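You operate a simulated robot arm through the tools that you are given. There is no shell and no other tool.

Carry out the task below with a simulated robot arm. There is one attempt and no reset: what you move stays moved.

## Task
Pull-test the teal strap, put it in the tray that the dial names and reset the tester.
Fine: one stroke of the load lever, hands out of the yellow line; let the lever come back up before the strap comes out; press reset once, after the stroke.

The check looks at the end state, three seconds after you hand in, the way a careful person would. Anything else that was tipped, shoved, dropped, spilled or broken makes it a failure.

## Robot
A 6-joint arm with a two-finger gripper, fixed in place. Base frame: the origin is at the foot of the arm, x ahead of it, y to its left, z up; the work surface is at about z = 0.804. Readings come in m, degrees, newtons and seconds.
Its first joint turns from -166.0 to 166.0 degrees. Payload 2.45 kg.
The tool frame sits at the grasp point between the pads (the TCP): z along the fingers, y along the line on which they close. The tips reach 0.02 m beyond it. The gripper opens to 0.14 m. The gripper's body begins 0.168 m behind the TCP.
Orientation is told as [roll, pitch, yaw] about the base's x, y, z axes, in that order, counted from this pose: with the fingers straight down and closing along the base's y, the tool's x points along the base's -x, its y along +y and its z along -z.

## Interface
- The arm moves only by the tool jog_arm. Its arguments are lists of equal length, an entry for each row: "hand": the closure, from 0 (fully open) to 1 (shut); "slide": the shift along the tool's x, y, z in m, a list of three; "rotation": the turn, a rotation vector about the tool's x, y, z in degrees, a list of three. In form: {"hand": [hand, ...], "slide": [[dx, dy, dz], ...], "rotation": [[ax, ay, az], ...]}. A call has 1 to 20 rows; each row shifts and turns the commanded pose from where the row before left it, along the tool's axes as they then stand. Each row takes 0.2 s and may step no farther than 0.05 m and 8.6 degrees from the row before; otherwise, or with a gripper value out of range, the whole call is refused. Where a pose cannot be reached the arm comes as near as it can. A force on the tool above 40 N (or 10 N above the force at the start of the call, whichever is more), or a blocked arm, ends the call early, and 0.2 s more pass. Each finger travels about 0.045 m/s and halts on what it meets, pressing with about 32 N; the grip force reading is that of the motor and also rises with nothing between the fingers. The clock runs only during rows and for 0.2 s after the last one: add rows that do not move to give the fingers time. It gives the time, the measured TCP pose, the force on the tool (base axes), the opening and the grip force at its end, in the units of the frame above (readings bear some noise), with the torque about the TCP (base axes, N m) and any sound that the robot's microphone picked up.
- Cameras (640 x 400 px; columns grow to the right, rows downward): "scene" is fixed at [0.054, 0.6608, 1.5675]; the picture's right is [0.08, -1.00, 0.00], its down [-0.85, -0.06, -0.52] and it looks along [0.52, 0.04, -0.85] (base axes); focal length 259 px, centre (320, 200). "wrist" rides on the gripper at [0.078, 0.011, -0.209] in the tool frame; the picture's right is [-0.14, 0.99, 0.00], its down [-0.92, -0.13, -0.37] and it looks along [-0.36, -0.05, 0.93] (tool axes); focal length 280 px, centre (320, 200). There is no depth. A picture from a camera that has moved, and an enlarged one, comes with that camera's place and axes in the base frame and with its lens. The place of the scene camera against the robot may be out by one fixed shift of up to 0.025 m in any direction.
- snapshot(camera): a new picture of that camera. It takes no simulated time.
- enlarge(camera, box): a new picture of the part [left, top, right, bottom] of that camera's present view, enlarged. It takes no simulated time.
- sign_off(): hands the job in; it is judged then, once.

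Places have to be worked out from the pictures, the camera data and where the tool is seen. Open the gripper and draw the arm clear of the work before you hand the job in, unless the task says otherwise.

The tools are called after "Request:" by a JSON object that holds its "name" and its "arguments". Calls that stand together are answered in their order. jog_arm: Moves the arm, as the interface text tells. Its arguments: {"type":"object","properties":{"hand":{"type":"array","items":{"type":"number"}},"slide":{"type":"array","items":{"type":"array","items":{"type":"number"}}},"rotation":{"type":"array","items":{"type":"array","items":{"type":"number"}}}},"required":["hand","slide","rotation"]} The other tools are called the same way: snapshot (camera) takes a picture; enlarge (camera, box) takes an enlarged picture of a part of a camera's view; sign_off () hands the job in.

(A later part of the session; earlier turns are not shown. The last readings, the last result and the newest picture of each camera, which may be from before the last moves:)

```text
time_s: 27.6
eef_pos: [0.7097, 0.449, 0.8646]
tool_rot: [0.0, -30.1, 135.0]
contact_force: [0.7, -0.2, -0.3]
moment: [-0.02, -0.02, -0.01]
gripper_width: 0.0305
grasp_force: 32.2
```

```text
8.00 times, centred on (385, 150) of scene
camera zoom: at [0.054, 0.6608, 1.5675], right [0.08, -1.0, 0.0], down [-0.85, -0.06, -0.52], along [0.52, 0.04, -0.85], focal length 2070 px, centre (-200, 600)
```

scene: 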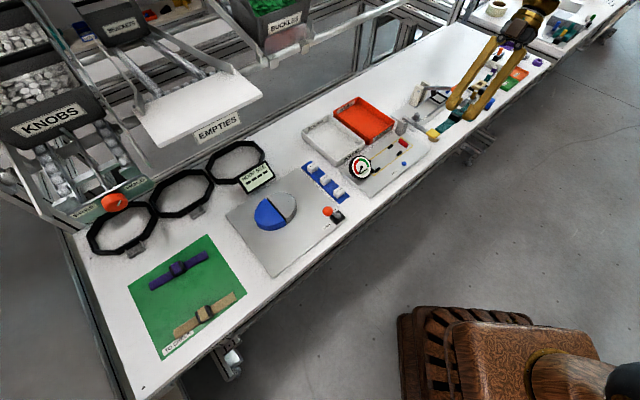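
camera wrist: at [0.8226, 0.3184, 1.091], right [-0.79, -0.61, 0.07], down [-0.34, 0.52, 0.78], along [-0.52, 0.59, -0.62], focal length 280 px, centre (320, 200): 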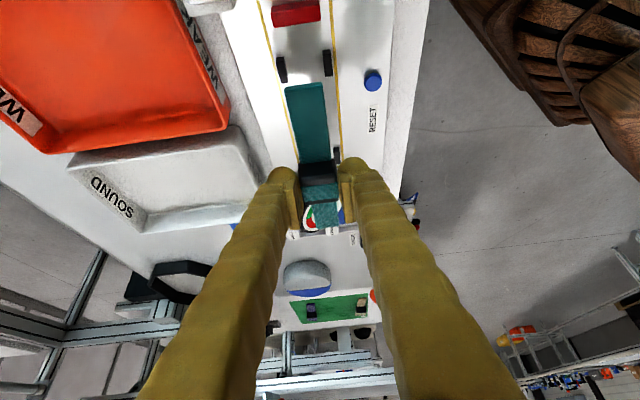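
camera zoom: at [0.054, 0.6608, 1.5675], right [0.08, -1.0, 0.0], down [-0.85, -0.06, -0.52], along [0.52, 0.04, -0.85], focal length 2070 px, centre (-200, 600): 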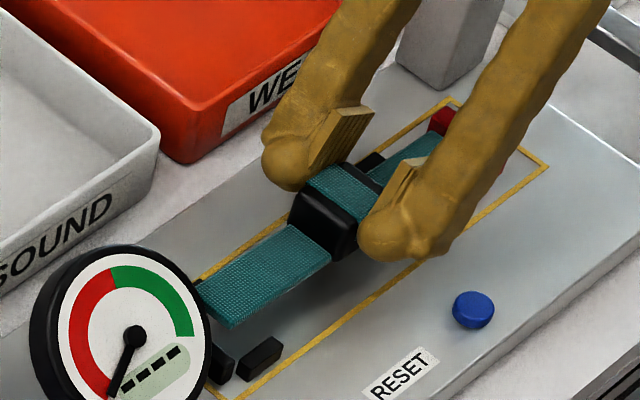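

The strap is still held, tilted about 4° (far end up) after catching a stop. I'll raise up, reduce the lean by 4.5° to re-level it, and shift sideways to get a clear look at the slot ends.

Request:
{"name": "jog_arm", "arguments": {"hand": [1, 1, 1, 1, 1, 1, 1, 1], "slide": [[-0.02125, 0, -0.0368], [-0.02125, 0, -0.0368], [0, 0, 0], [0, 0.0425, 0], [0, 0.0425, 0], [0, 0.0425, 0], [0, 0.0425, 0], [0, 0, 0]], "rotation": [[0, 0, 0], [0, 0, 0], [0, 4.5, 0], [0, 0, 0], [0, 0, 0], [0, 0, 0], [0, 0, 0], [0, 0, 0]]}}

Request:
{"name": "snapshot", "arguments": {"camera": "wrist"}}

Request:
{"name": "enlarge", "arguments": {"camera": "wrist", "box": [120, 40, 280, 240]}}

Request:
{"name": "enlarge", "arguments": {"camera": "scene", "box": [345, 125, 425, 195]}}

```text
time_s: 29.4
eef_pos: [0.5898, 0.3277, 0.9503]
tool_rot: [0.1, -25.5, 134.9]
contact_force: [-0.4, -0.3, -0.6]
moment: [0.01, 0.01, 0.01]
gripper_width: 0.0303
grasp_force: 32.1
```

```text
taken
camera wrist: at [0.6941, 0.2061, 1.1052], right [-0.79, -0.61, 0.06], down [-0.38, 0.57, 0.73], along [-0.48, 0.55, -0.68], focal length 280 px, centre (320, 200)
```

wrist: 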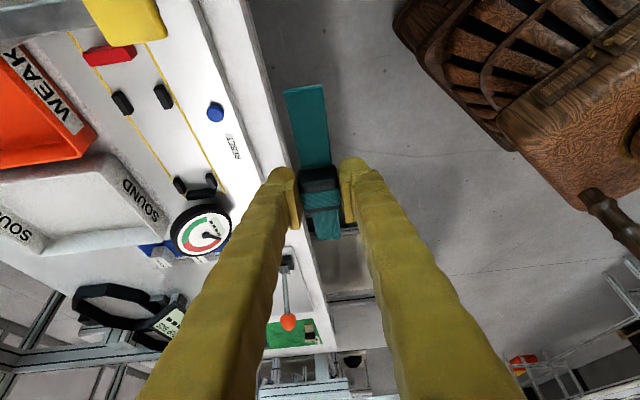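

```text
2.00 times, centred on (200, 140) of wrist
camera zoom: at [0.6941, 0.2061, 1.1052], right [-0.79, -0.61, 0.06], down [-0.38, 0.57, 0.73], along [-0.48, 0.55, -0.68], focal length 561 px, centre (560, 320)
```

zoom: 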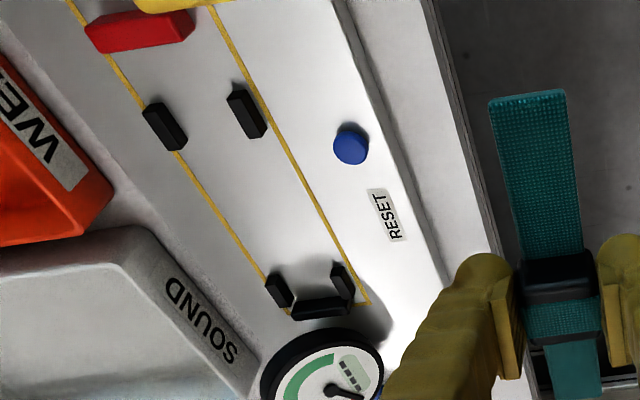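

```text
5.71 times, centred on (385, 160) of scene
camera zoom: at [0.054, 0.6608, 1.5675], right [0.08, -1.0, 0.0], down [-0.85, -0.06, -0.52], along [0.52, 0.04, -0.85], focal length 1479 px, centre (-51, 429)
```

zoom: 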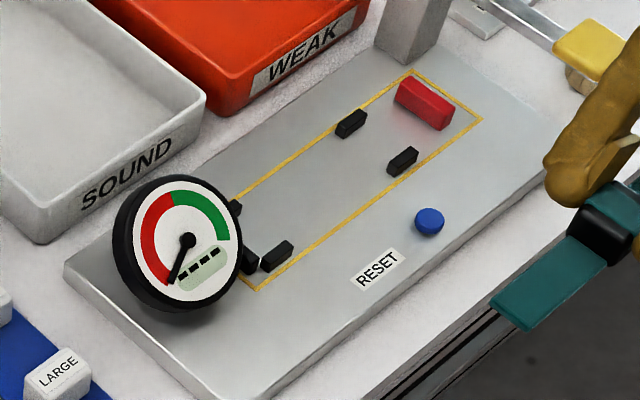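

Now the whole slot is visible. I'll zoom into the end stop region and the red block region for precise measurement.

Request:
{"name": "enlarge", "arguments": {"camera": "wrist", "box": [160, 160, 240, 230]}}

Request:
{"name": "enlarge", "arguments": {"camera": "wrist", "box": [70, 30, 190, 120]}}

Request:
{"name": "enlarge", "arguments": {"camera": "wrist", "box": [270, 70, 370, 250]}}

```text
5.71 times, centred on (200, 195) of wrist
camera zoom: at [0.6941, 0.2061, 1.1052], right [-0.79, -0.61, 0.06], down [-0.38, 0.57, 0.73], along [-0.48, 0.55, -0.68], focal length 1602 px, centre (1006, 229)
```

zoom: 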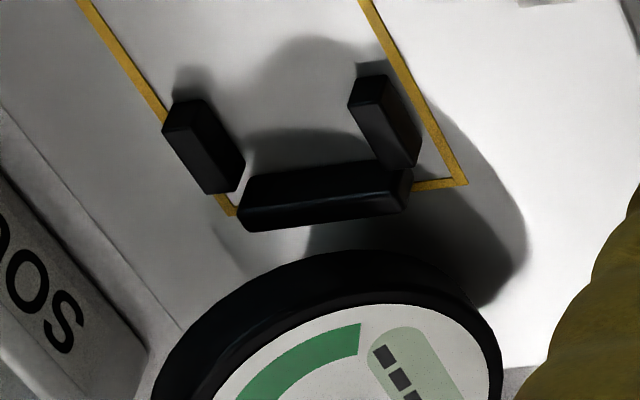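

```text
4.44 times, centred on (130, 75) of wrist
camera zoom: at [0.6941, 0.2061, 1.1052], right [-0.79, -0.61, 0.06], down [-0.38, 0.57, 0.73], along [-0.48, 0.55, -0.68], focal length 1246 px, centre (1164, 756)
```

zoom: 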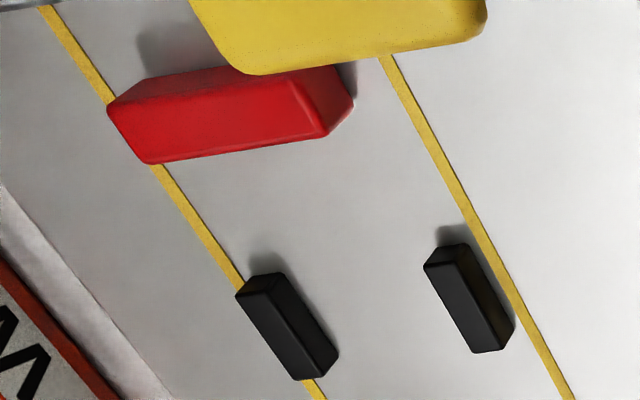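

```text
2.22 times, centred on (320, 160) of wrist
camera zoom: at [0.6941, 0.2061, 1.1052], right [-0.79, -0.61, 0.06], down [-0.38, 0.57, 0.73], along [-0.48, 0.55, -0.68], focal length 623 px, centre (320, 289)
```

zoom: 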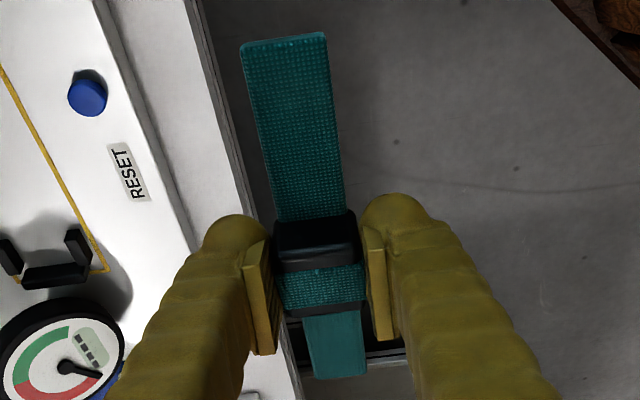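

The end stop's face is at s ≈ 0.091 and the red block's face is at s ≈ 0.267. The far end most likely landed on the stop, so I'll retry closer to the red block with the strap re-levelled: move back over the slot and descend to z ≈ 0.875, then compare edges.

Request:
{"name": "jog_arm", "arguments": {"hand": [1, 1, 1, 1, 1, 1, 1], "slide": [[0.0005, -0.0427, -0.0002], [0.0005, -0.0427, -0.0002], [0.0005, -0.0427, -0.0002], [0.0003, -0.0426, -0.0003], [0.0161, 0, 0.0339], [0.0162, 0, 0.0338], [0, 0, 0]], "rotation": [[0, 0, 0], [0, 0, 0], [0, 0, 0], [0, 0, 0], [0, 0, 0], [0, 0, 0], [0, 0, 0]]}}

Request:
{"name": "enlarge", "arguments": {"camera": "wrist", "box": [250, 0, 390, 110]}}

Request:
{"name": "enlarge", "arguments": {"camera": "wrist", "box": [275, 160, 375, 250]}}

Request:
{"name": "enlarge", "arguments": {"camera": "scene", "box": [355, 120, 425, 180]}}

```text
time_s: 31.0
eef_pos: [0.714, 0.4495, 0.8737]
tool_rot: [-0.1, -25.5, 134.9]
contact_force: [0.1, 0.0, -0.5]
moment: [-0.01, 0.02, 0.02]
gripper_width: 0.0305
grasp_force: 32.0
```

```text
3.64 times, centred on (320, 55) of wrist
camera zoom: at [0.8183, 0.3268, 1.0287], right [-0.79, -0.61, 0.06], down [-0.38, 0.57, 0.73], along [-0.48, 0.55, -0.68], focal length 1020 px, centre (320, 727)
```

zoom: 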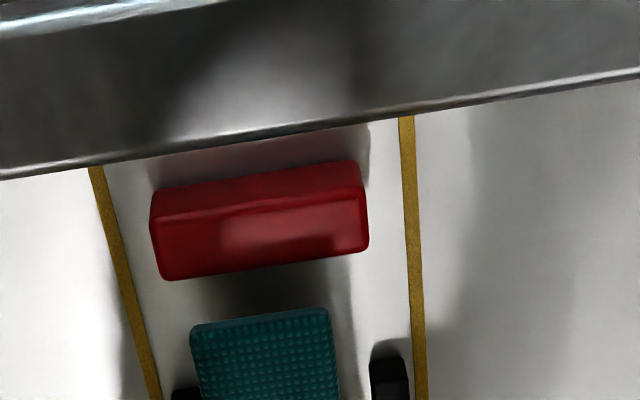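

```text
4.44 times, centred on (325, 205) of wrist
camera zoom: at [0.8183, 0.3268, 1.0287], right [-0.79, -0.61, 0.06], down [-0.38, 0.57, 0.73], along [-0.48, 0.55, -0.68], focal length 1246 px, centre (298, 178)
```

zoom: 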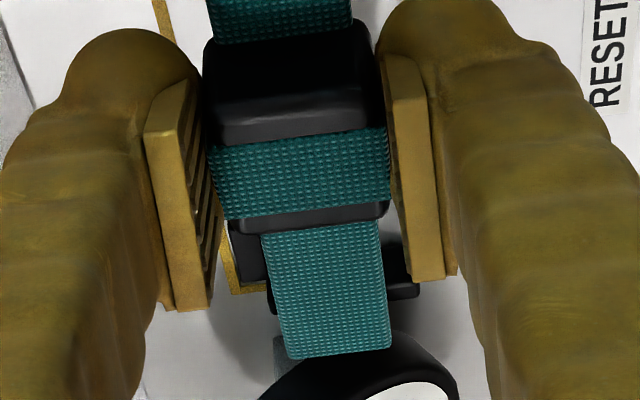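

```text
6.67 times, centred on (390, 150) of scene
camera zoom: at [0.054, 0.6608, 1.5675], right [0.08, -1.0, 0.0], down [-0.85, -0.06, -0.52], along [0.52, 0.04, -0.85], focal length 1725 px, centre (-147, 533)
```

zoom: 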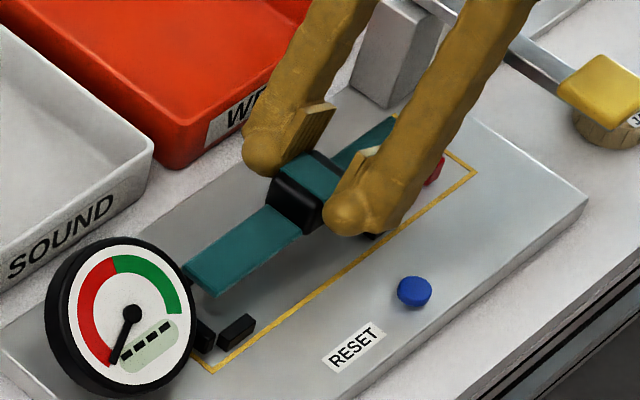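

Triangulating with both cameras puts the strap ends at s ≈ 0.097 and 0.265, inside the slot, offset about 2 mm in w. I'll correct that and descend in small steps, checking force each time.

Request:
{"name": "jog_arm", "arguments": {"hand": [1, 1, 1], "slide": [[0.0034, 0.001, 0.0072], [0.0034, 0.001, 0.0072], [0, 0, 0]], "rotation": [[0, 0, 0], [0, 0, 0], [0, 0, 0]]}}

Request:
{"name": "enlarge", "arguments": {"camera": "wrist", "box": [250, 0, 390, 110]}}

Request:
{"name": "enlarge", "arguments": {"camera": "wrist", "box": [275, 160, 375, 250]}}

Request:
{"name": "enlarge", "arguments": {"camera": "scene", "box": [355, 120, 425, 180]}}

```text
time_s: 31.8
eef_pos: [0.7102, 0.4485, 0.8599]
tool_rot: [0.0, -25.5, 134.9]
contact_force: [-0.1, 0.2, -0.9]
moment: [0.01, 0.02, 0.01]
gripper_width: 0.0304
grasp_force: 31.7
```

```text
3.64 times, centred on (320, 55) of wrist
camera zoom: at [0.8155, 0.3255, 1.0135], right [-0.79, -0.61, 0.06], down [-0.38, 0.57, 0.73], along [-0.48, 0.55, -0.68], focal length 1020 px, centre (320, 727)
```

zoom: 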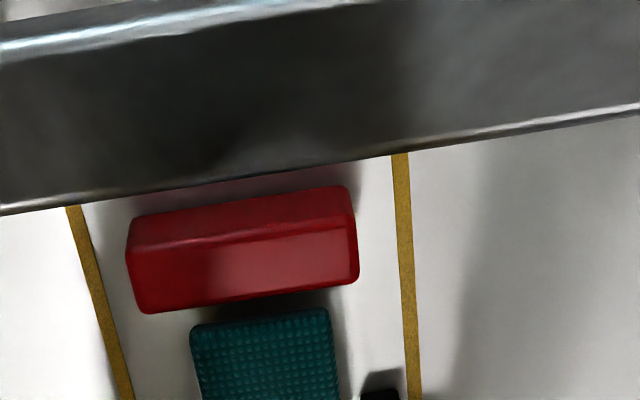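

```text
4.44 times, centred on (325, 205) of wrist
camera zoom: at [0.8155, 0.3255, 1.0135], right [-0.79, -0.61, 0.06], down [-0.38, 0.57, 0.73], along [-0.48, 0.55, -0.68], focal length 1246 px, centre (298, 178)
```

zoom: 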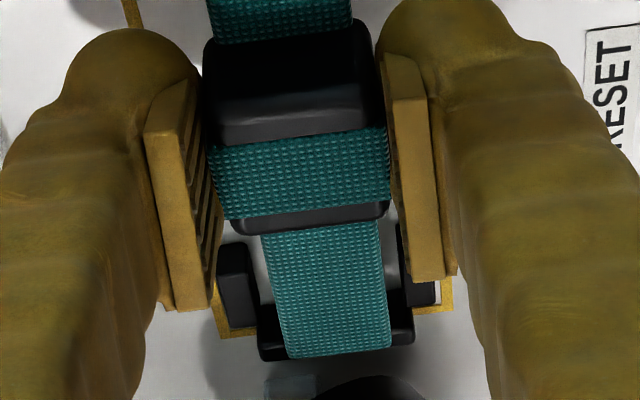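

```text
6.67 times, centred on (390, 150) of scene
camera zoom: at [0.054, 0.6608, 1.5675], right [0.08, -1.0, 0.0], down [-0.85, -0.06, -0.52], along [0.52, 0.04, -0.85], focal length 1725 px, centre (-147, 533)
```

zoom: 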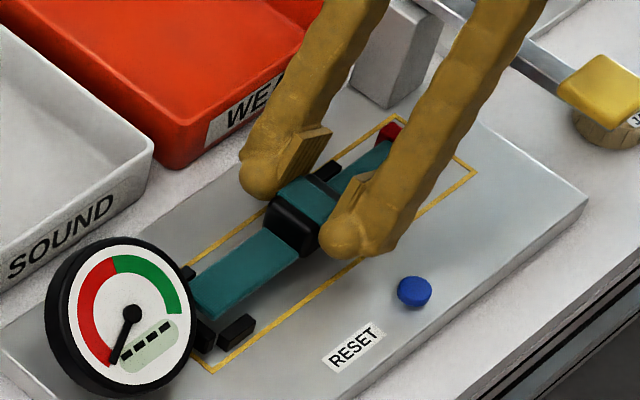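

No contact yet; visually the far end is about 5 mm clear of the stop face and the near end about 2 mm clear of the red block. I'll step down 5 mm at a time.

Request:
{"name": "jog_arm", "arguments": {"hand": [1, 1], "slide": [[0.0024, 0, 0.0045], [0, 0, 0]], "rotation": [[0, 0, 0], [0, 0, 0]]}}

Request:
{"name": "enlarge", "arguments": {"camera": "wrist", "box": [275, 160, 375, 250]}}

```text
time_s: 32.4
eef_pos: [0.7107, 0.4471, 0.8541]
tool_rot: [0.1, -25.4, 134.9]
contact_force: [-0.4, -0.1, -0.9]
moment: [-0.01, 0.01, 0.0]
gripper_width: 0.0306
grasp_force: 32.1
```

```text
4.44 times, centred on (325, 205) of wrist
camera zoom: at [0.8153, 0.3252, 1.0088], right [-0.79, -0.61, 0.06], down [-0.38, 0.57, 0.73], along [-0.48, 0.55, -0.68], focal length 1246 px, centre (298, 178)
```

zoom: 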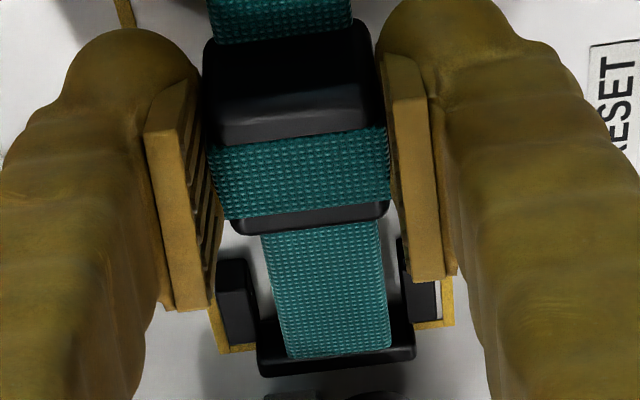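

No contact; the bar is now visible beyond the strap's far end. Next I'll step down 5 mm more.

Request:
{"name": "jog_arm", "arguments": {"hand": [1, 1], "slide": [[0.0022, 0, 0.0045], [0, 0, 0]], "rotation": [[0, 0, 0], [0, 0, 0]]}}

Request:
{"name": "enlarge", "arguments": {"camera": "wrist", "box": [275, 160, 375, 250]}}

Request:
{"name": "enlarge", "arguments": {"camera": "wrist", "box": [250, 0, 390, 110]}}

```text
time_s: 33.0
eef_pos: [0.711, 0.4472, 0.8485]
tool_rot: [0.0, -25.5, 134.9]
contact_force: [0.4, -0.1, -0.9]
moment: [0.0, 0.0, 0.01]
gripper_width: 0.0305
grasp_force: 32.1
```

```text
4.44 times, centred on (325, 205) of wrist
camera zoom: at [0.8154, 0.3252, 1.0033], right [-0.79, -0.61, 0.06], down [-0.38, 0.57, 0.73], along [-0.48, 0.55, -0.68], focal length 1246 px, centre (298, 178)
```

zoom: 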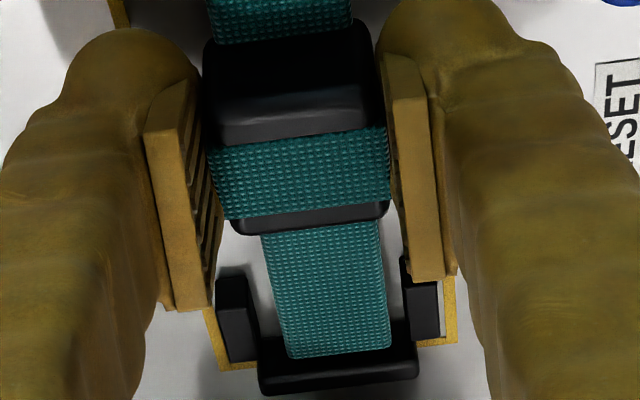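

```text
3.64 times, centred on (320, 55) of wrist
camera zoom: at [0.8154, 0.3252, 1.0033], right [-0.79, -0.61, 0.06], down [-0.38, 0.57, 0.73], along [-0.48, 0.55, -0.68], focal length 1020 px, centre (320, 727)
```

zoom: 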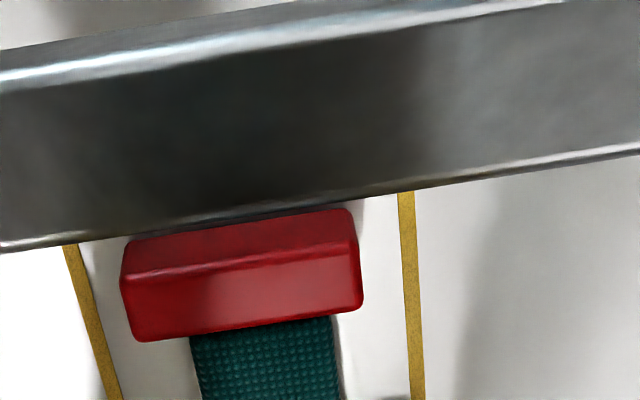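

The near end has dropped behind the red block's top edge, meaning it's now in the slot, still without contact. I'll step down 3 mm more.

Request:
{"name": "jog_arm", "arguments": {"hand": [1, 1], "slide": [[0.0013, 0, 0.0027], [0, 0, 0]], "rotation": [[0, 0, 0], [0, 0, 0]]}}

Request:
{"name": "enlarge", "arguments": {"camera": "wrist", "box": [275, 160, 375, 250]}}

Request:
{"name": "enlarge", "arguments": {"camera": "scene", "box": [355, 120, 425, 180]}}

```text
time_s: 33.6
eef_pos: [0.7113, 0.4468, 0.8469]
tool_rot: [0.0, -25.5, 134.9]
contact_force: [0.3, 1.2, 0.2]
moment: [0.01, 0.04, 0.0]
gripper_width: 0.0306
grasp_force: 32.5
```

```text
4.44 times, centred on (325, 205) of wrist
camera zoom: at [0.8155, 0.3252, 1.0008], right [-0.79, -0.61, 0.06], down [-0.38, 0.57, 0.73], along [-0.48, 0.55, -0.68], focal length 1246 px, centre (298, 178)
```

zoom: 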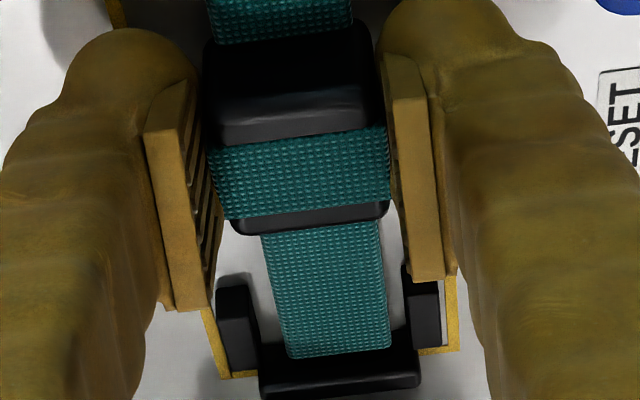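

```text
6.67 times, centred on (390, 150) of scene
camera zoom: at [0.054, 0.6608, 1.5675], right [0.08, -1.0, 0.0], down [-0.85, -0.06, -0.52], along [0.52, 0.04, -0.85], focal length 1725 px, centre (-147, 533)
```

zoom: 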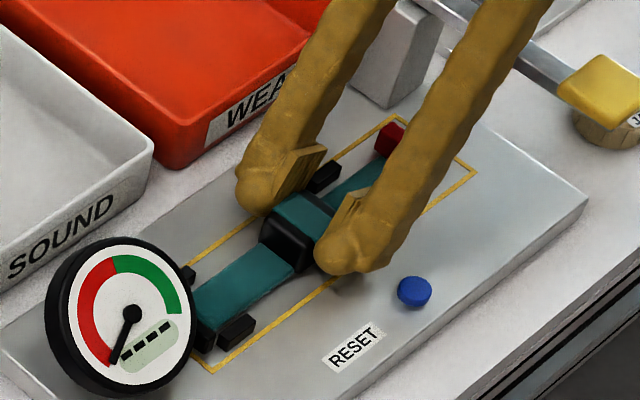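

Light touch only (about 1 N); the strap is within the slot and just above the plate. I'll lower 1.5 mm more and open the fingers modestly to set it down.

Request:
{"name": "jog_arm", "arguments": {"hand": [1, 0.9, 0.75, 0.68, 0.68, 0.68], "slide": [[0.0006, 0, 0.0014], [0, 0, 0], [0, 0, 0], [0, 0, 0], [0, 0, 0], [0, 0, 0]], "rotation": [[0, 0, 0], [0, 0, 0], [0, 0, 0], [0, 0, 0], [0, 0, 0], [0, 0, 0]]}}

Request:
{"name": "enlarge", "arguments": {"camera": "wrist", "box": [250, 60, 390, 250]}}

Request:
{"name": "enlarge", "arguments": {"camera": "scene", "box": [355, 120, 425, 180]}}

```text
time_s: 35.0
eef_pos: [0.7111, 0.4469, 0.8446]
tool_rot: [-0.1, -25.6, 134.9]
contact_force: [-0.3, 0.7, -0.1]
moment: [-0.05, 0.04, 0.0]
gripper_width: 0.0447
grasp_force: 0.0
```

```text
2.11 times, centred on (320, 155) of wrist
camera zoom: at [0.8155, 0.3252, 0.9991], right [-0.79, -0.61, 0.06], down [-0.38, 0.57, 0.73], along [-0.48, 0.55, -0.68], focal length 590 px, centre (320, 295)
```

zoom: 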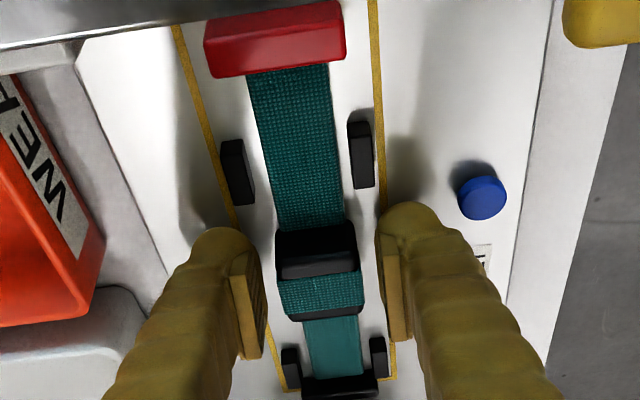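

```text
6.67 times, centred on (390, 150) of scene
camera zoom: at [0.054, 0.6608, 1.5675], right [0.08, -1.0, 0.0], down [-0.85, -0.06, -0.52], along [0.52, 0.04, -0.85], focal length 1725 px, centre (-147, 533)
```

zoom: 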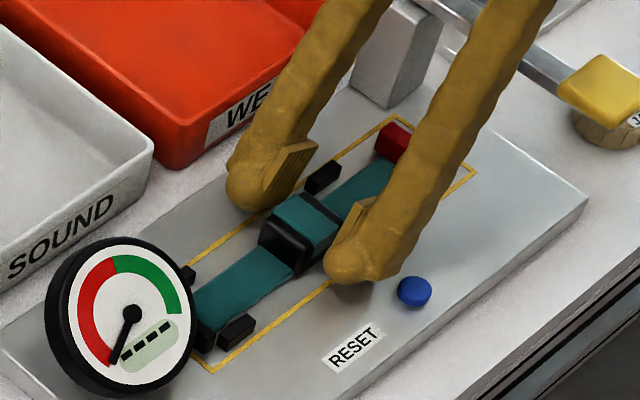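

The strap is lying flat in the slot between the pins. I'll withdraw the fingers straight up and inspect.

Request:
{"name": "jog_arm", "arguments": {"hand": [0.68, 0.68, 0.68, 0.68, 0.68], "slide": [[-0.0086, 0, -0.01805], [-0.0172, 0, -0.0361], [-0.0172, 0, -0.0361], [-0.0172, 0, -0.0361], [0, 0, 0]], "rotation": [[0, 0, 0], [0, 0, 0], [0, 0, 0], [0, 0, 0], [0, 0, 0]]}}

Request:
{"name": "enlarge", "arguments": {"camera": "wrist", "box": [220, 0, 420, 250]}}

Request:
{"name": "enlarge", "arguments": {"camera": "scene", "box": [355, 120, 425, 180]}}

```text
time_s: 36.2
eef_pos: [0.711, 0.4499, 0.9859]
tool_rot: [0.0, -25.5, 134.9]
contact_force: [0.1, 0.6, -0.4]
moment: [-0.01, 0.0, 0.02]
gripper_width: 0.045
grasp_force: 0.1
```

```text
1.60 times, centred on (320, 125) of wrist
camera zoom: at [0.8157, 0.3275, 1.1399], right [-0.79, -0.61, 0.06], down [-0.38, 0.57, 0.73], along [-0.48, 0.55, -0.68], focal length 449 px, centre (320, 320)
```

zoom: 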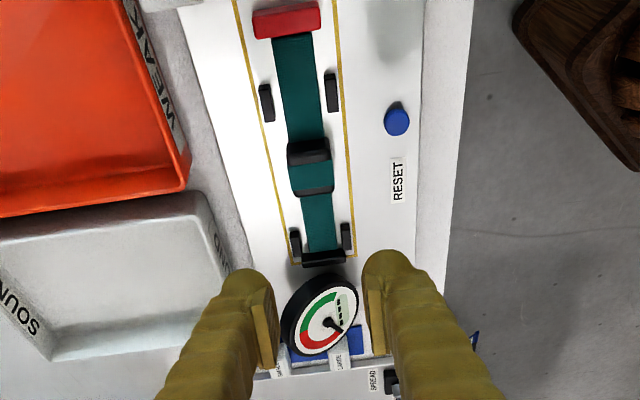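

```text
6.67 times, centred on (390, 150) of scene
camera zoom: at [0.054, 0.6608, 1.5675], right [0.08, -1.0, 0.0], down [-0.85, -0.06, -0.52], along [0.52, 0.04, -0.85], focal length 1725 px, centre (-147, 533)
```

zoom: 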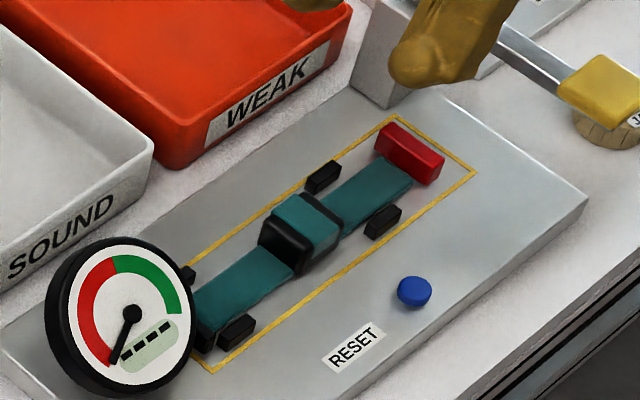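

The strap is properly seated between the black stop and the red block. Now I'll close the fingers and move over by the lever knob (estimated at s ≈ 0.314, w ≈ 0.749, top z ≈ 0.894), staying high.

Request:
{"name": "jog_arm", "arguments": {"hand": [0.8, 1, 1, 1, 1], "slide": [[0.0253, 0.0176, -0.0176], [0.0253, 0.0176, -0.0176], [0.0253, 0.0176, -0.0176], [0.0253, 0.0176, -0.0176], [0, 0, 0]], "rotation": [[0, 0, 0], [0, 0, 0], [0, 0, 0], [0, 0, 0], [0, 0, 0]]}}

Request:
{"name": "snapshot", "arguments": {"camera": "wrist"}}

Request:
{"name": "enlarge", "arguments": {"camera": "scene", "box": [380, 90, 460, 160]}}

```text
time_s: 37.4
eef_pos: [0.7464, 0.3105, 1.0051]
tool_rot: [0.0, -25.6, 135.0]
contact_force: [-1.0, 0.1, 1.1]
moment: [-0.03, 0.03, 0.0]
gripper_width: 0.0001
grasp_force: 29.1
```

```text
taken
camera wrist: at [0.8509, 0.1895, 1.1588], right [-0.79, -0.61, 0.06], down [-0.38, 0.57, 0.73], along [-0.48, 0.55, -0.68], focal length 280 px, centre (320, 200)
```

wrist: 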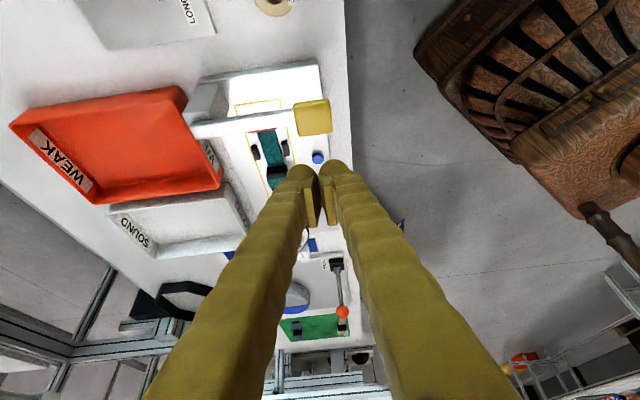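

```text
5.71 times, centred on (420, 125) of scene
camera zoom: at [0.054, 0.6608, 1.5675], right [0.08, -1.0, 0.0], down [-0.85, -0.06, -0.52], along [0.52, 0.04, -0.85], focal length 1479 px, centre (-251, 629)
```

zoom: 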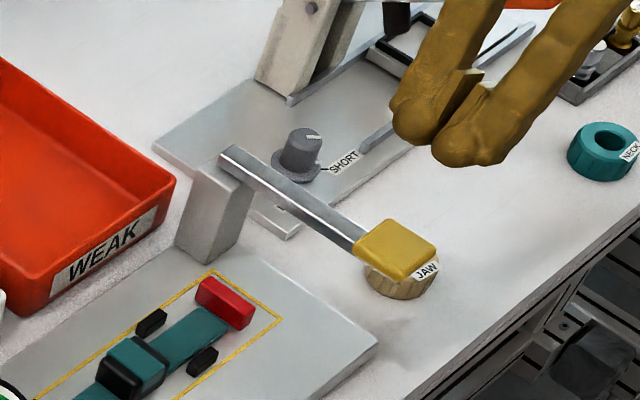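

The closed fingertips are directly above the knob (contact point ≈ s 0.315, w 0.747), and the JAW ring is ~9 cm away. The hand leans away from the yellow outline. I'll descend to just above the knob and begin pressing gently.

Request:
{"name": "jog_arm", "arguments": {"hand": [1, 1, 1, 1, 1], "slide": [[0.0159, 0, 0.0334], [0.0155, 0, 0.0325], [0.0026, 0, 0.0054], [0.0026, 0, 0.0054], [0, 0, 0]], "rotation": [[0, 0, 0], [0, 0, 0], [0, 0, 0], [0, 0, 0], [0, 0, 0]]}}

Request:
{"name": "snapshot", "arguments": {"camera": "wrist"}}

Request:
{"name": "enlarge", "arguments": {"camera": "scene", "box": [360, 90, 460, 180]}}

```text
time_s: 38.6
eef_pos: [0.7468, 0.3115, 0.9197]
tool_rot: [0.0, -25.5, 134.9]
contact_force: [0.5, 0.7, 2.6]
moment: [0.02, -0.01, 0.01]
gripper_width: 0.0001
grasp_force: 29.2
```

```text
taken
camera wrist: at [0.8513, 0.19, 1.0748], right [-0.79, -0.61, 0.06], down [-0.38, 0.57, 0.73], along [-0.48, 0.55, -0.68], focal length 280 px, centre (320, 200)
```

wrist: 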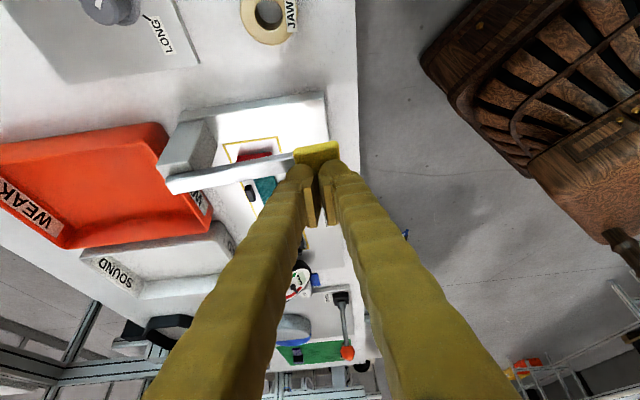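

```text
4.44 times, centred on (410, 135) of scene
camera zoom: at [0.054, 0.6608, 1.5675], right [0.08, -1.0, 0.0], down [-0.85, -0.06, -0.52], along [0.52, 0.04, -0.85], focal length 1150 px, centre (-80, 489)
```

zoom: 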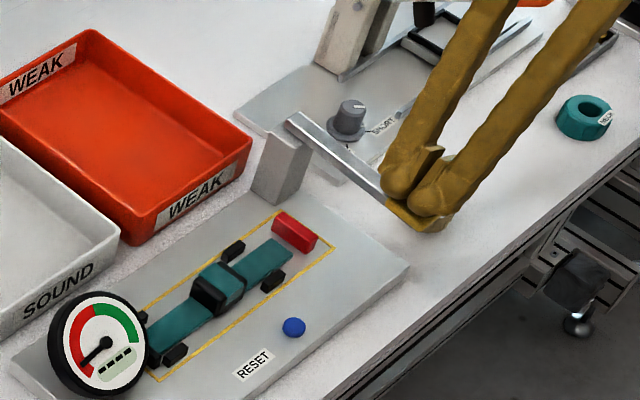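

The fingertips are touching the knob (2.6 N). I'll press monotonically downward in small rows, following the arc slightly, and check the dial.

Request:
{"name": "jog_arm", "arguments": {"hand": [1, 1, 1, 1], "slide": [[0.0034, -0.0005, 0.0072], [0.0034, -0.0008, 0.0072], [0.0034, -0.001, 0.0072], [0.0034, -0.0012, 0.0072]], "rotation": [[0, 0, 0], [0, 0, 0], [0, 0, 0], [0, 0, 0]]}}

Request:
{"name": "enlarge", "arguments": {"camera": "scene", "box": [345, 90, 465, 195]}}

```text
time_s: 39.6
eef_pos: [0.7493, 0.315, 0.8886]
tool_rot: [-0.1, -25.5, 134.9]
contact_force: [-2.3, -1.3, 18.6]
moment: [0.09, -0.21, 0.02]
gripper_width: 0.0
grasp_force: 29.4
```

```text
3.81 times, centred on (405, 142) of scene
camera zoom: at [0.054, 0.6608, 1.5675], right [0.08, -1.0, 0.0], down [-0.85, -0.06, -0.52], along [0.52, 0.04, -0.85], focal length 986 px, centre (-4, 419)
```

zoom: 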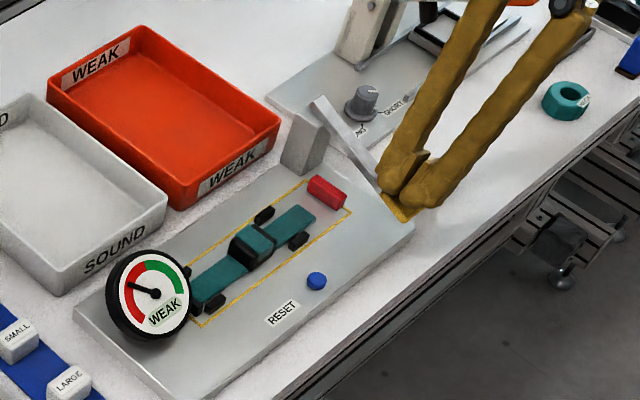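

The dial has swung into the red and shows "WEAK" at 18.6 N. I'll continue the same downstroke to the bottom to make sure it is a full stroke, then check the reading.

Request:
{"name": "jog_arm", "arguments": {"hand": [1, 1, 1], "slide": [[0.0034, -0.0014, 0.0072], [0.0034, -0.0016, 0.0072], [0.0026, -0.0014, 0.0054]], "rotation": [[0, 0, 0], [0, 0, 0], [0, 0, 0]]}}

Request:
{"name": "enlarge", "arguments": {"camera": "scene", "box": [345, 90, 465, 195]}}

Request:
{"name": "snapshot", "arguments": {"camera": "wrist"}}

```text
time_s: 39.9
eef_pos: [0.7482, 0.3143, 0.8885]
tool_rot: [-0.2, -25.5, 135.1]
contact_force: [-8.9, -9.5, 21.0]
moment: [-0.11, -0.05, -0.13]
gripper_width: 0.0001
grasp_force: 29.9
stopped in row 1: the force on the tool passed its limit at 55 N (the readings are from after the stop); the commanded pose is now the measured one
```

```text
3.81 times, centred on (405, 142) of scene
camera zoom: at [0.054, 0.6608, 1.5675], right [0.08, -1.0, 0.0], down [-0.85, -0.06, -0.52], along [0.52, 0.04, -0.85], focal length 986 px, centre (-4, 419)
```

zoom: 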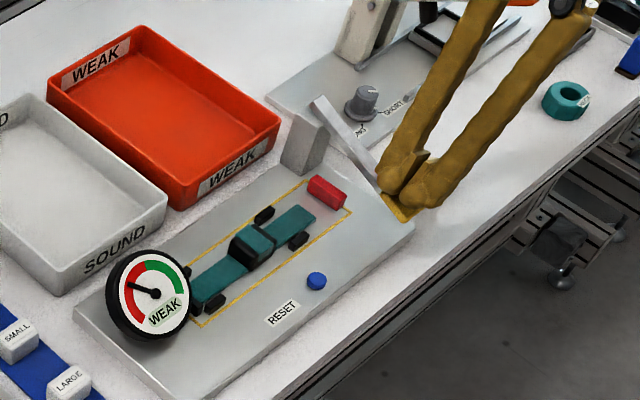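

```text
taken
camera wrist: at [0.8528, 0.1917, 1.0427], right [-0.79, -0.61, 0.06], down [-0.39, 0.57, 0.73], along [-0.48, 0.55, -0.68], focal length 280 px, centre (320, 200)
```

wrist: 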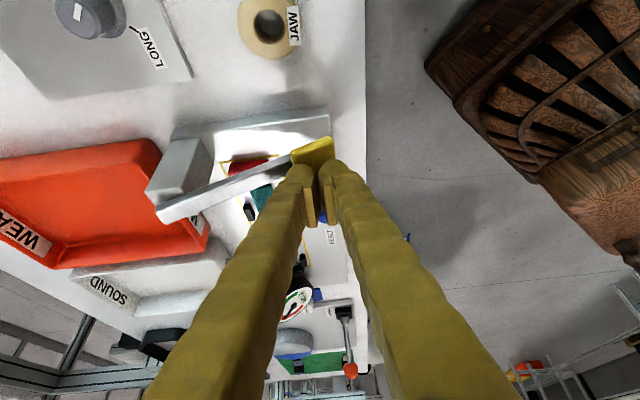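

Hard stop reached: full stroke, and the dial reads WEAK. I'll raise straight up smoothly so the lever comes back up.

Request:
{"name": "jog_arm", "arguments": {"hand": [1, 1, 1, 1, 1, 1, 1], "slide": [[-0.0043, 0.001, -0.009], [-0.0043, 0.001, -0.009], [-0.0065, 0.001, -0.0135], [-0.0108, 0, -0.0226], [-0.0151, 0, -0.0316], [-0.0151, 0, -0.0316], [0, 0, 0]], "rotation": [[0, 0, 0], [0, 0, 0], [0, 0, 0], [0, 0, 0], [0, 0, 0], [0, 0, 0], [0, 0, 0]]}}

Request:
{"name": "enlarge", "arguments": {"camera": "scene", "box": [345, 90, 465, 195]}}

Request:
{"name": "snapshot", "arguments": {"camera": "wrist"}}

```text
time_s: 41.5
eef_pos: [0.7463, 0.3131, 1.0161]
tool_rot: [-0.1, -25.4, 134.9]
contact_force: [-0.1, -0.5, -0.2]
moment: [0.01, -0.02, 0.01]
gripper_width: 0.0
grasp_force: 29.2
```

```text
3.81 times, centred on (405, 142) of scene
camera zoom: at [0.054, 0.6608, 1.5675], right [0.08, -1.0, 0.0], down [-0.85, -0.06, -0.52], along [0.52, 0.04, -0.85], focal length 986 px, centre (-4, 419)
```

zoom: 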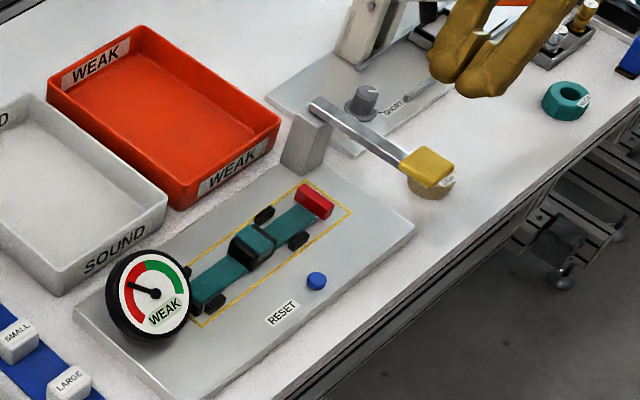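

```text
taken
camera wrist: at [0.8515, 0.191, 1.1719], right [-0.79, -0.61, 0.06], down [-0.38, 0.57, 0.73], along [-0.48, 0.55, -0.68], focal length 280 px, centre (320, 200)
```

wrist: 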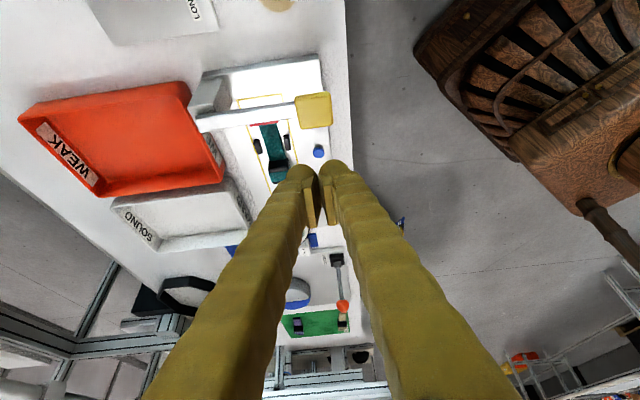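

The lever is back up. I'll zoom on the dial to confirm the verdict, and on the strap's present position.

Request:
{"name": "enlarge", "arguments": {"camera": "scene", "box": [345, 140, 385, 185]}}

Request:
{"name": "enlarge", "arguments": {"camera": "scene", "box": [355, 120, 425, 180]}}

Request:
{"name": "enlarge", "arguments": {"camera": "scene", "box": [295, 80, 415, 175]}}

```text
8.89 times, centred on (365, 162) of scene
camera zoom: at [0.054, 0.6608, 1.5675], right [0.08, -1.0, 0.0], down [-0.85, -0.06, -0.52], along [0.52, 0.04, -0.85], focal length 2300 px, centre (-80, 533)
```

zoom: 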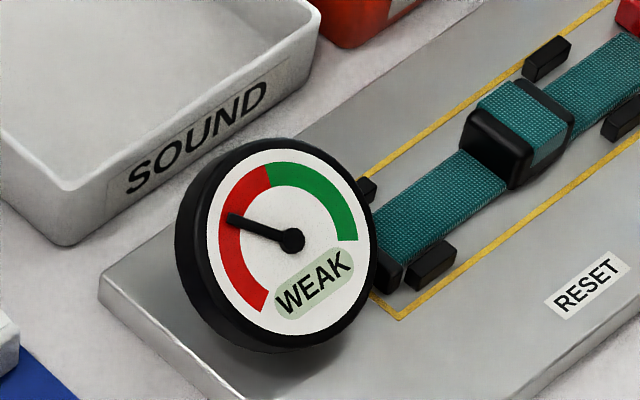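

```text
6.67 times, centred on (390, 150) of scene
camera zoom: at [0.054, 0.6608, 1.5675], right [0.08, -1.0, 0.0], down [-0.85, -0.06, -0.52], along [0.52, 0.04, -0.85], focal length 1725 px, centre (-147, 533)
```

zoom: 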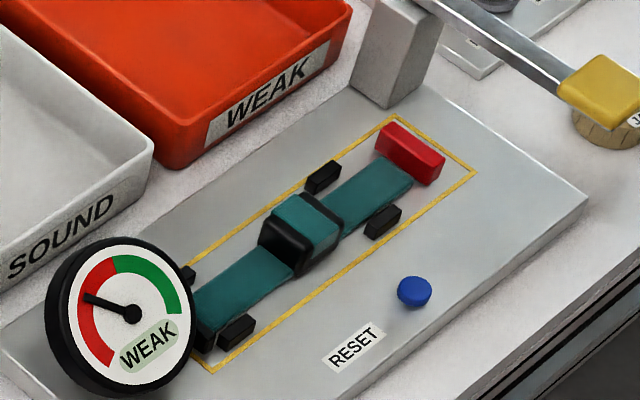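

```text
4.21 times, centred on (355, 128) of scene
camera zoom: at [0.054, 0.6608, 1.5675], right [0.08, -1.0, 0.0], down [-0.85, -0.06, -0.52], along [0.52, 0.04, -0.85], focal length 1090 px, centre (173, 505)
```

zoom: 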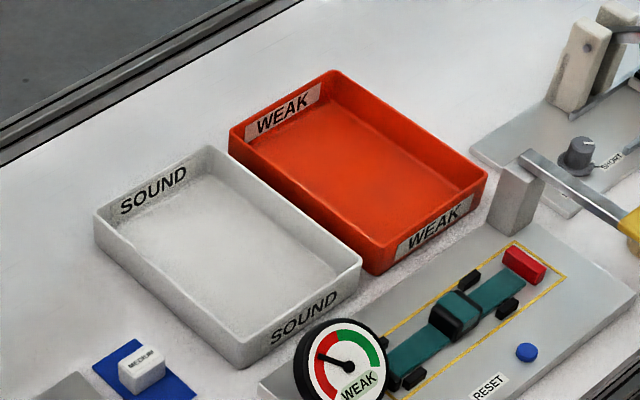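

The dial clearly reads WEAK and the strap is still flat in the slot. Now I'll go back above the strap with the same lean and open the fingers to ~50 mm for the pick-up.

Request:
{"name": "jog_arm", "arguments": {"hand": [1, 0.8, 0.64, 0.64, 0.64, 0.64], "slide": [[-0.0234, -0.018, 0.02], [-0.0234, -0.018, 0.02], [-0.0234, -0.018, 0.02], [-0.0234, -0.018, 0.02], [0, 0, 0], [0, 0, 0]], "rotation": [[0, 0, 0], [0, 0, 0], [0, 0, 0], [0, 0, 0], [0, 0, 0], [0, 0, 0]]}}

Request:
{"name": "enlarge", "arguments": {"camera": "wrist", "box": [240, 0, 400, 180]}}

```text
time_s: 42.9
eef_pos: [0.714, 0.4474, 0.9833]
tool_rot: [-0.1, -25.5, 135.1]
contact_force: [0.7, -0.5, -0.2]
moment: [0.03, 0.02, 0.0]
gripper_width: 0.0502
grasp_force: 0.1
```

```text
2.22 times, centred on (320, 90) of wrist
camera zoom: at [0.8181, 0.3254, 1.1384], right [-0.79, -0.61, 0.06], down [-0.39, 0.57, 0.73], along [-0.48, 0.55, -0.68], focal length 623 px, centre (320, 444)
```

zoom: 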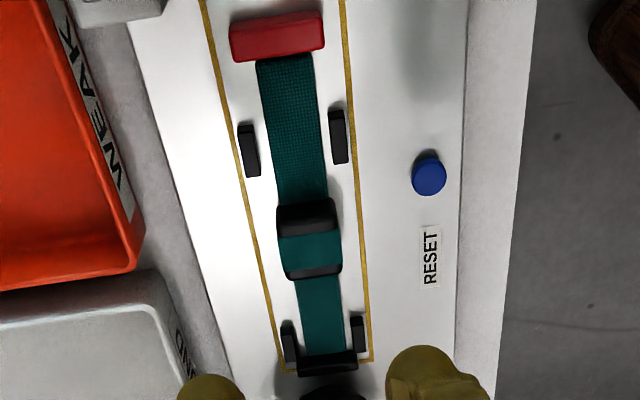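

The buckle centre is at about s = 0.180, w = 0.817. I'll shift 4 mm toward the dial, 2.5 mm in w, and descend around the buckle.

Request:
{"name": "jog_arm", "arguments": {"hand": [0.64, 0.64, 0.64, 0.64, 0.64, 0.64], "slide": [[0.015, 0.0008, 0.0346], [0.015, 0.0008, 0.0346], [0.015, 0.0008, 0.0346], [0.0056, 0, 0.0117], [0.0056, 0, 0.0117], [0, 0, 0]], "rotation": [[0, 0, 0], [0, 0, 0], [0, 0, 0], [0, 0, 0], [0, 0, 0], [0, 0, 0]]}}

Request:
{"name": "enlarge", "arguments": {"camera": "wrist", "box": [250, 60, 390, 250]}}

```text
time_s: 44.3
eef_pos: [0.7086, 0.4493, 0.8451]
tool_rot: [-0.2, -25.6, 134.8]
contact_force: [-0.7, 0.3, 0.0]
moment: [-0.02, -0.01, 0.0]
gripper_width: 0.0503
grasp_force: 0.1
```

```text
2.11 times, centred on (320, 155) of wrist
camera zoom: at [0.8128, 0.326, 1.0], right [-0.79, -0.61, 0.06], down [-0.38, 0.57, 0.73], along [-0.48, 0.55, -0.68], focal length 590 px, centre (320, 295)
```

zoom: 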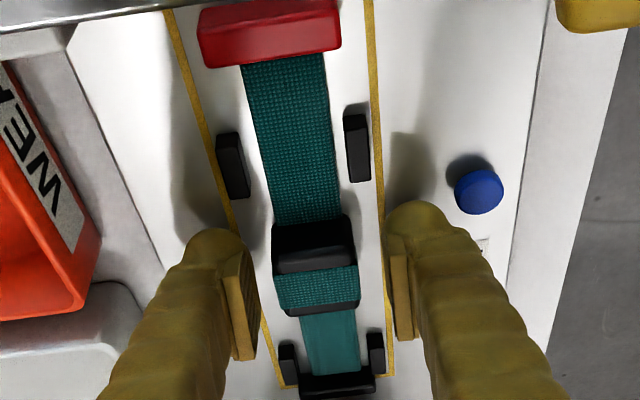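

The fingers straddle the buckle with the strap flat. Closing now.

Request:
{"name": "jog_arm", "arguments": {"hand": [0.75, 1, 1, 1, 1, 1], "slide": [[0, 0, 0], [0, 0, 0], [0, 0, 0], [0, 0, 0], [0, 0, 0], [0, 0, 0]], "rotation": [[0, 0, 0], [0, 0, 0], [0, 0, 0], [0, 0, 0], [0, 0, 0], [0, 0, 0]]}}

Request:
{"name": "enlarge", "arguments": {"camera": "wrist", "box": [250, 60, 390, 250]}}

```text
time_s: 45.7
eef_pos: [0.708, 0.4494, 0.8455]
tool_rot: [-0.1, -25.5, 134.8]
contact_force: [0.5, 0.1, 0.8]
moment: [0.02, 0.02, -0.01]
gripper_width: 0.0303
grasp_force: 32.0
```

```text
2.11 times, centred on (320, 155) of wrist
camera zoom: at [0.8129, 0.326, 1.0002], right [-0.79, -0.61, 0.06], down [-0.39, 0.57, 0.73], along [-0.48, 0.55, -0.68], focal length 590 px, centre (320, 295)
```

zoom: 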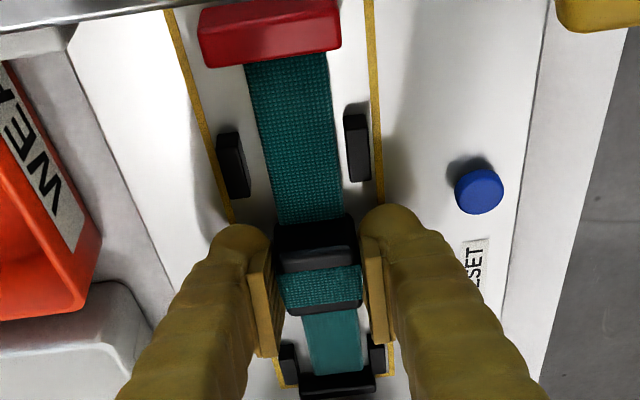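

Gripped at 30.3 mm. I'll lift straight up, slowly at first to clear the stops.

Request:
{"name": "jog_arm", "arguments": {"hand": [1, 1, 1, 1, 1, 1], "slide": [[-0.0043, 0, -0.009], [-0.0065, 0, -0.0135], [-0.0172, 0, -0.0361], [-0.0172, 0, -0.0361], [-0.0172, 0, -0.0361], [0, 0, 0]], "rotation": [[0, 0, 0], [0, 0, 0], [0, 0, 0], [0, 0, 0], [0, 0, 0], [0, 0, 0]]}}

Request:
{"name": "snapshot", "arguments": {"camera": "wrist"}}

Request:
{"name": "enlarge", "arguments": {"camera": "scene", "box": [300, 70, 460, 195]}}

```text
time_s: 47.1
eef_pos: [0.7062, 0.4474, 0.9919]
tool_rot: [-0.1, -25.5, 134.9]
contact_force: [0.6, 0.3, -1.5]
moment: [0.04, 0.0, 0.01]
gripper_width: 0.0303
grasp_force: 31.6
```

```text
taken
camera wrist: at [0.8118, 0.3252, 1.1461], right [-0.79, -0.61, 0.06], down [-0.38, 0.57, 0.73], along [-0.48, 0.55, -0.68], focal length 280 px, centre (320, 200)
```

wrist: 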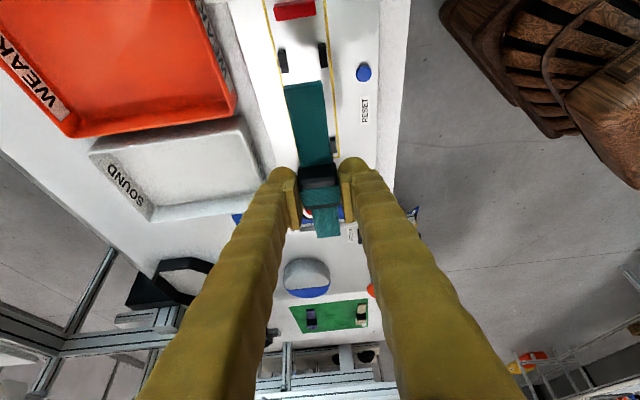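

```text
3.20 times, centred on (380, 132) of scene
camera zoom: at [0.054, 0.6608, 1.5675], right [0.08, -1.0, 0.0], down [-0.85, -0.06, -0.52], along [0.52, 0.04, -0.85], focal length 828 px, centre (128, 416)
```

zoom: 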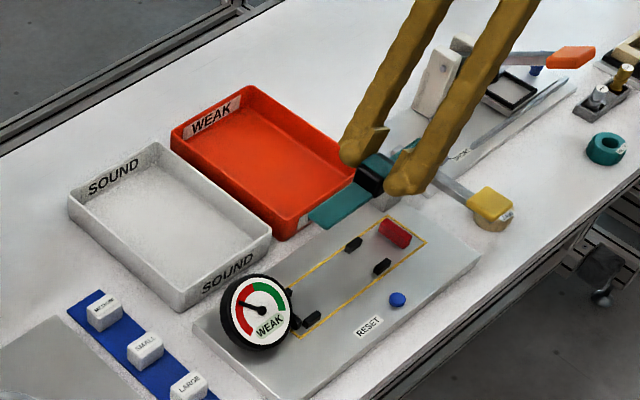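

The strap is lifted level and clear. I'll raise a little and yaw by −125° to 10°, so the strap fits the tray's diagonal and the tool leans outward toward the WEAK tray.

Request:
{"name": "jog_arm", "arguments": {"hand": [1, 1, 1, 1, 1, 1, 1, 1, 1, 1, 1, 1, 1, 1, 1, 1, 1], "slide": [[-0.0172, 0, -0.0361], [0, 0, 0], [0, 0, 0], [0, 0, 0], [0, 0, 0], [0, 0, 0], [0, 0, 0], [0, 0, 0], [0, 0, 0], [0, 0, 0], [0, 0, 0], [0, 0, 0], [0, 0, 0], [0, 0, 0], [0, 0, 0], [0, 0, 0], [0, 0, 0]], "rotation": [[0, 0, 0], [3.586, 0, 7.518], [3.586, 0, 7.518], [3.586, 0, 7.518], [3.586, 0, 7.518], [3.586, 0, 7.518], [3.586, 0, 7.518], [3.586, 0, 7.518], [3.586, 0, 7.518], [3.586, 0, 7.518], [3.586, 0, 7.518], [3.586, 0, 7.518], [3.586, 0, 7.518], [3.586, 0, 7.518], [3.586, 0, 7.518], [3.586, 0, 7.518], [0, 0, 0]]}}

Request:
{"name": "snapshot", "arguments": {"camera": "wrist"}}

Request:
{"name": "snapshot", "arguments": {"camera": "scene"}}

```text
time_s: 50.7
eef_pos: [0.7091, 0.4485, 1.0304]
tool_rot: [0.0, -25.5, 9.9]
contact_force: [-0.2, -0.4, -0.5]
moment: [0.03, 0.01, -0.01]
gripper_width: 0.0308
grasp_force: 31.4
```

```text
taken
camera wrist: at [0.5473, 0.4305, 1.1849], right [-0.05, 1.0, 0.06], down [0.68, -0.01, 0.73], along [0.73, 0.08, -0.68], focal length 280 px, centre (320, 200)
```

wrist: 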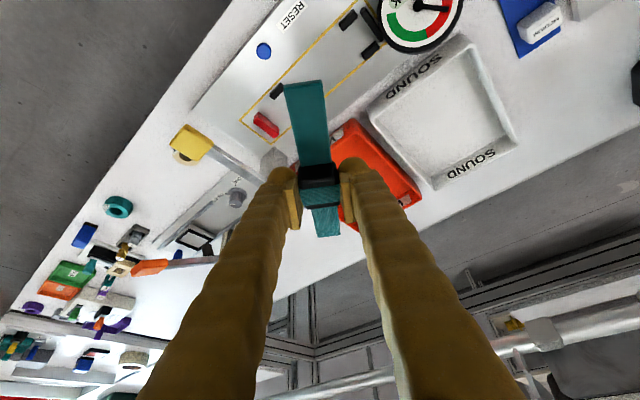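

```text
taken
```

scene: 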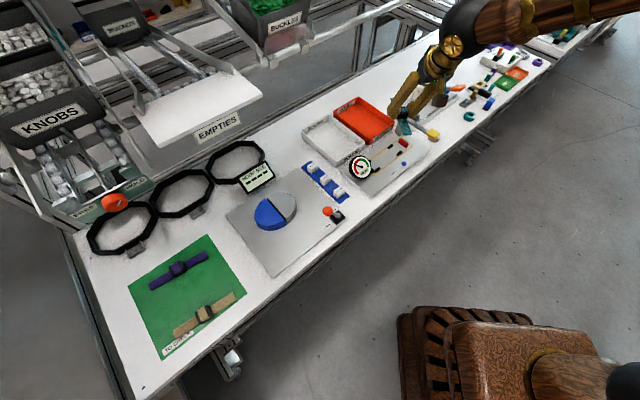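

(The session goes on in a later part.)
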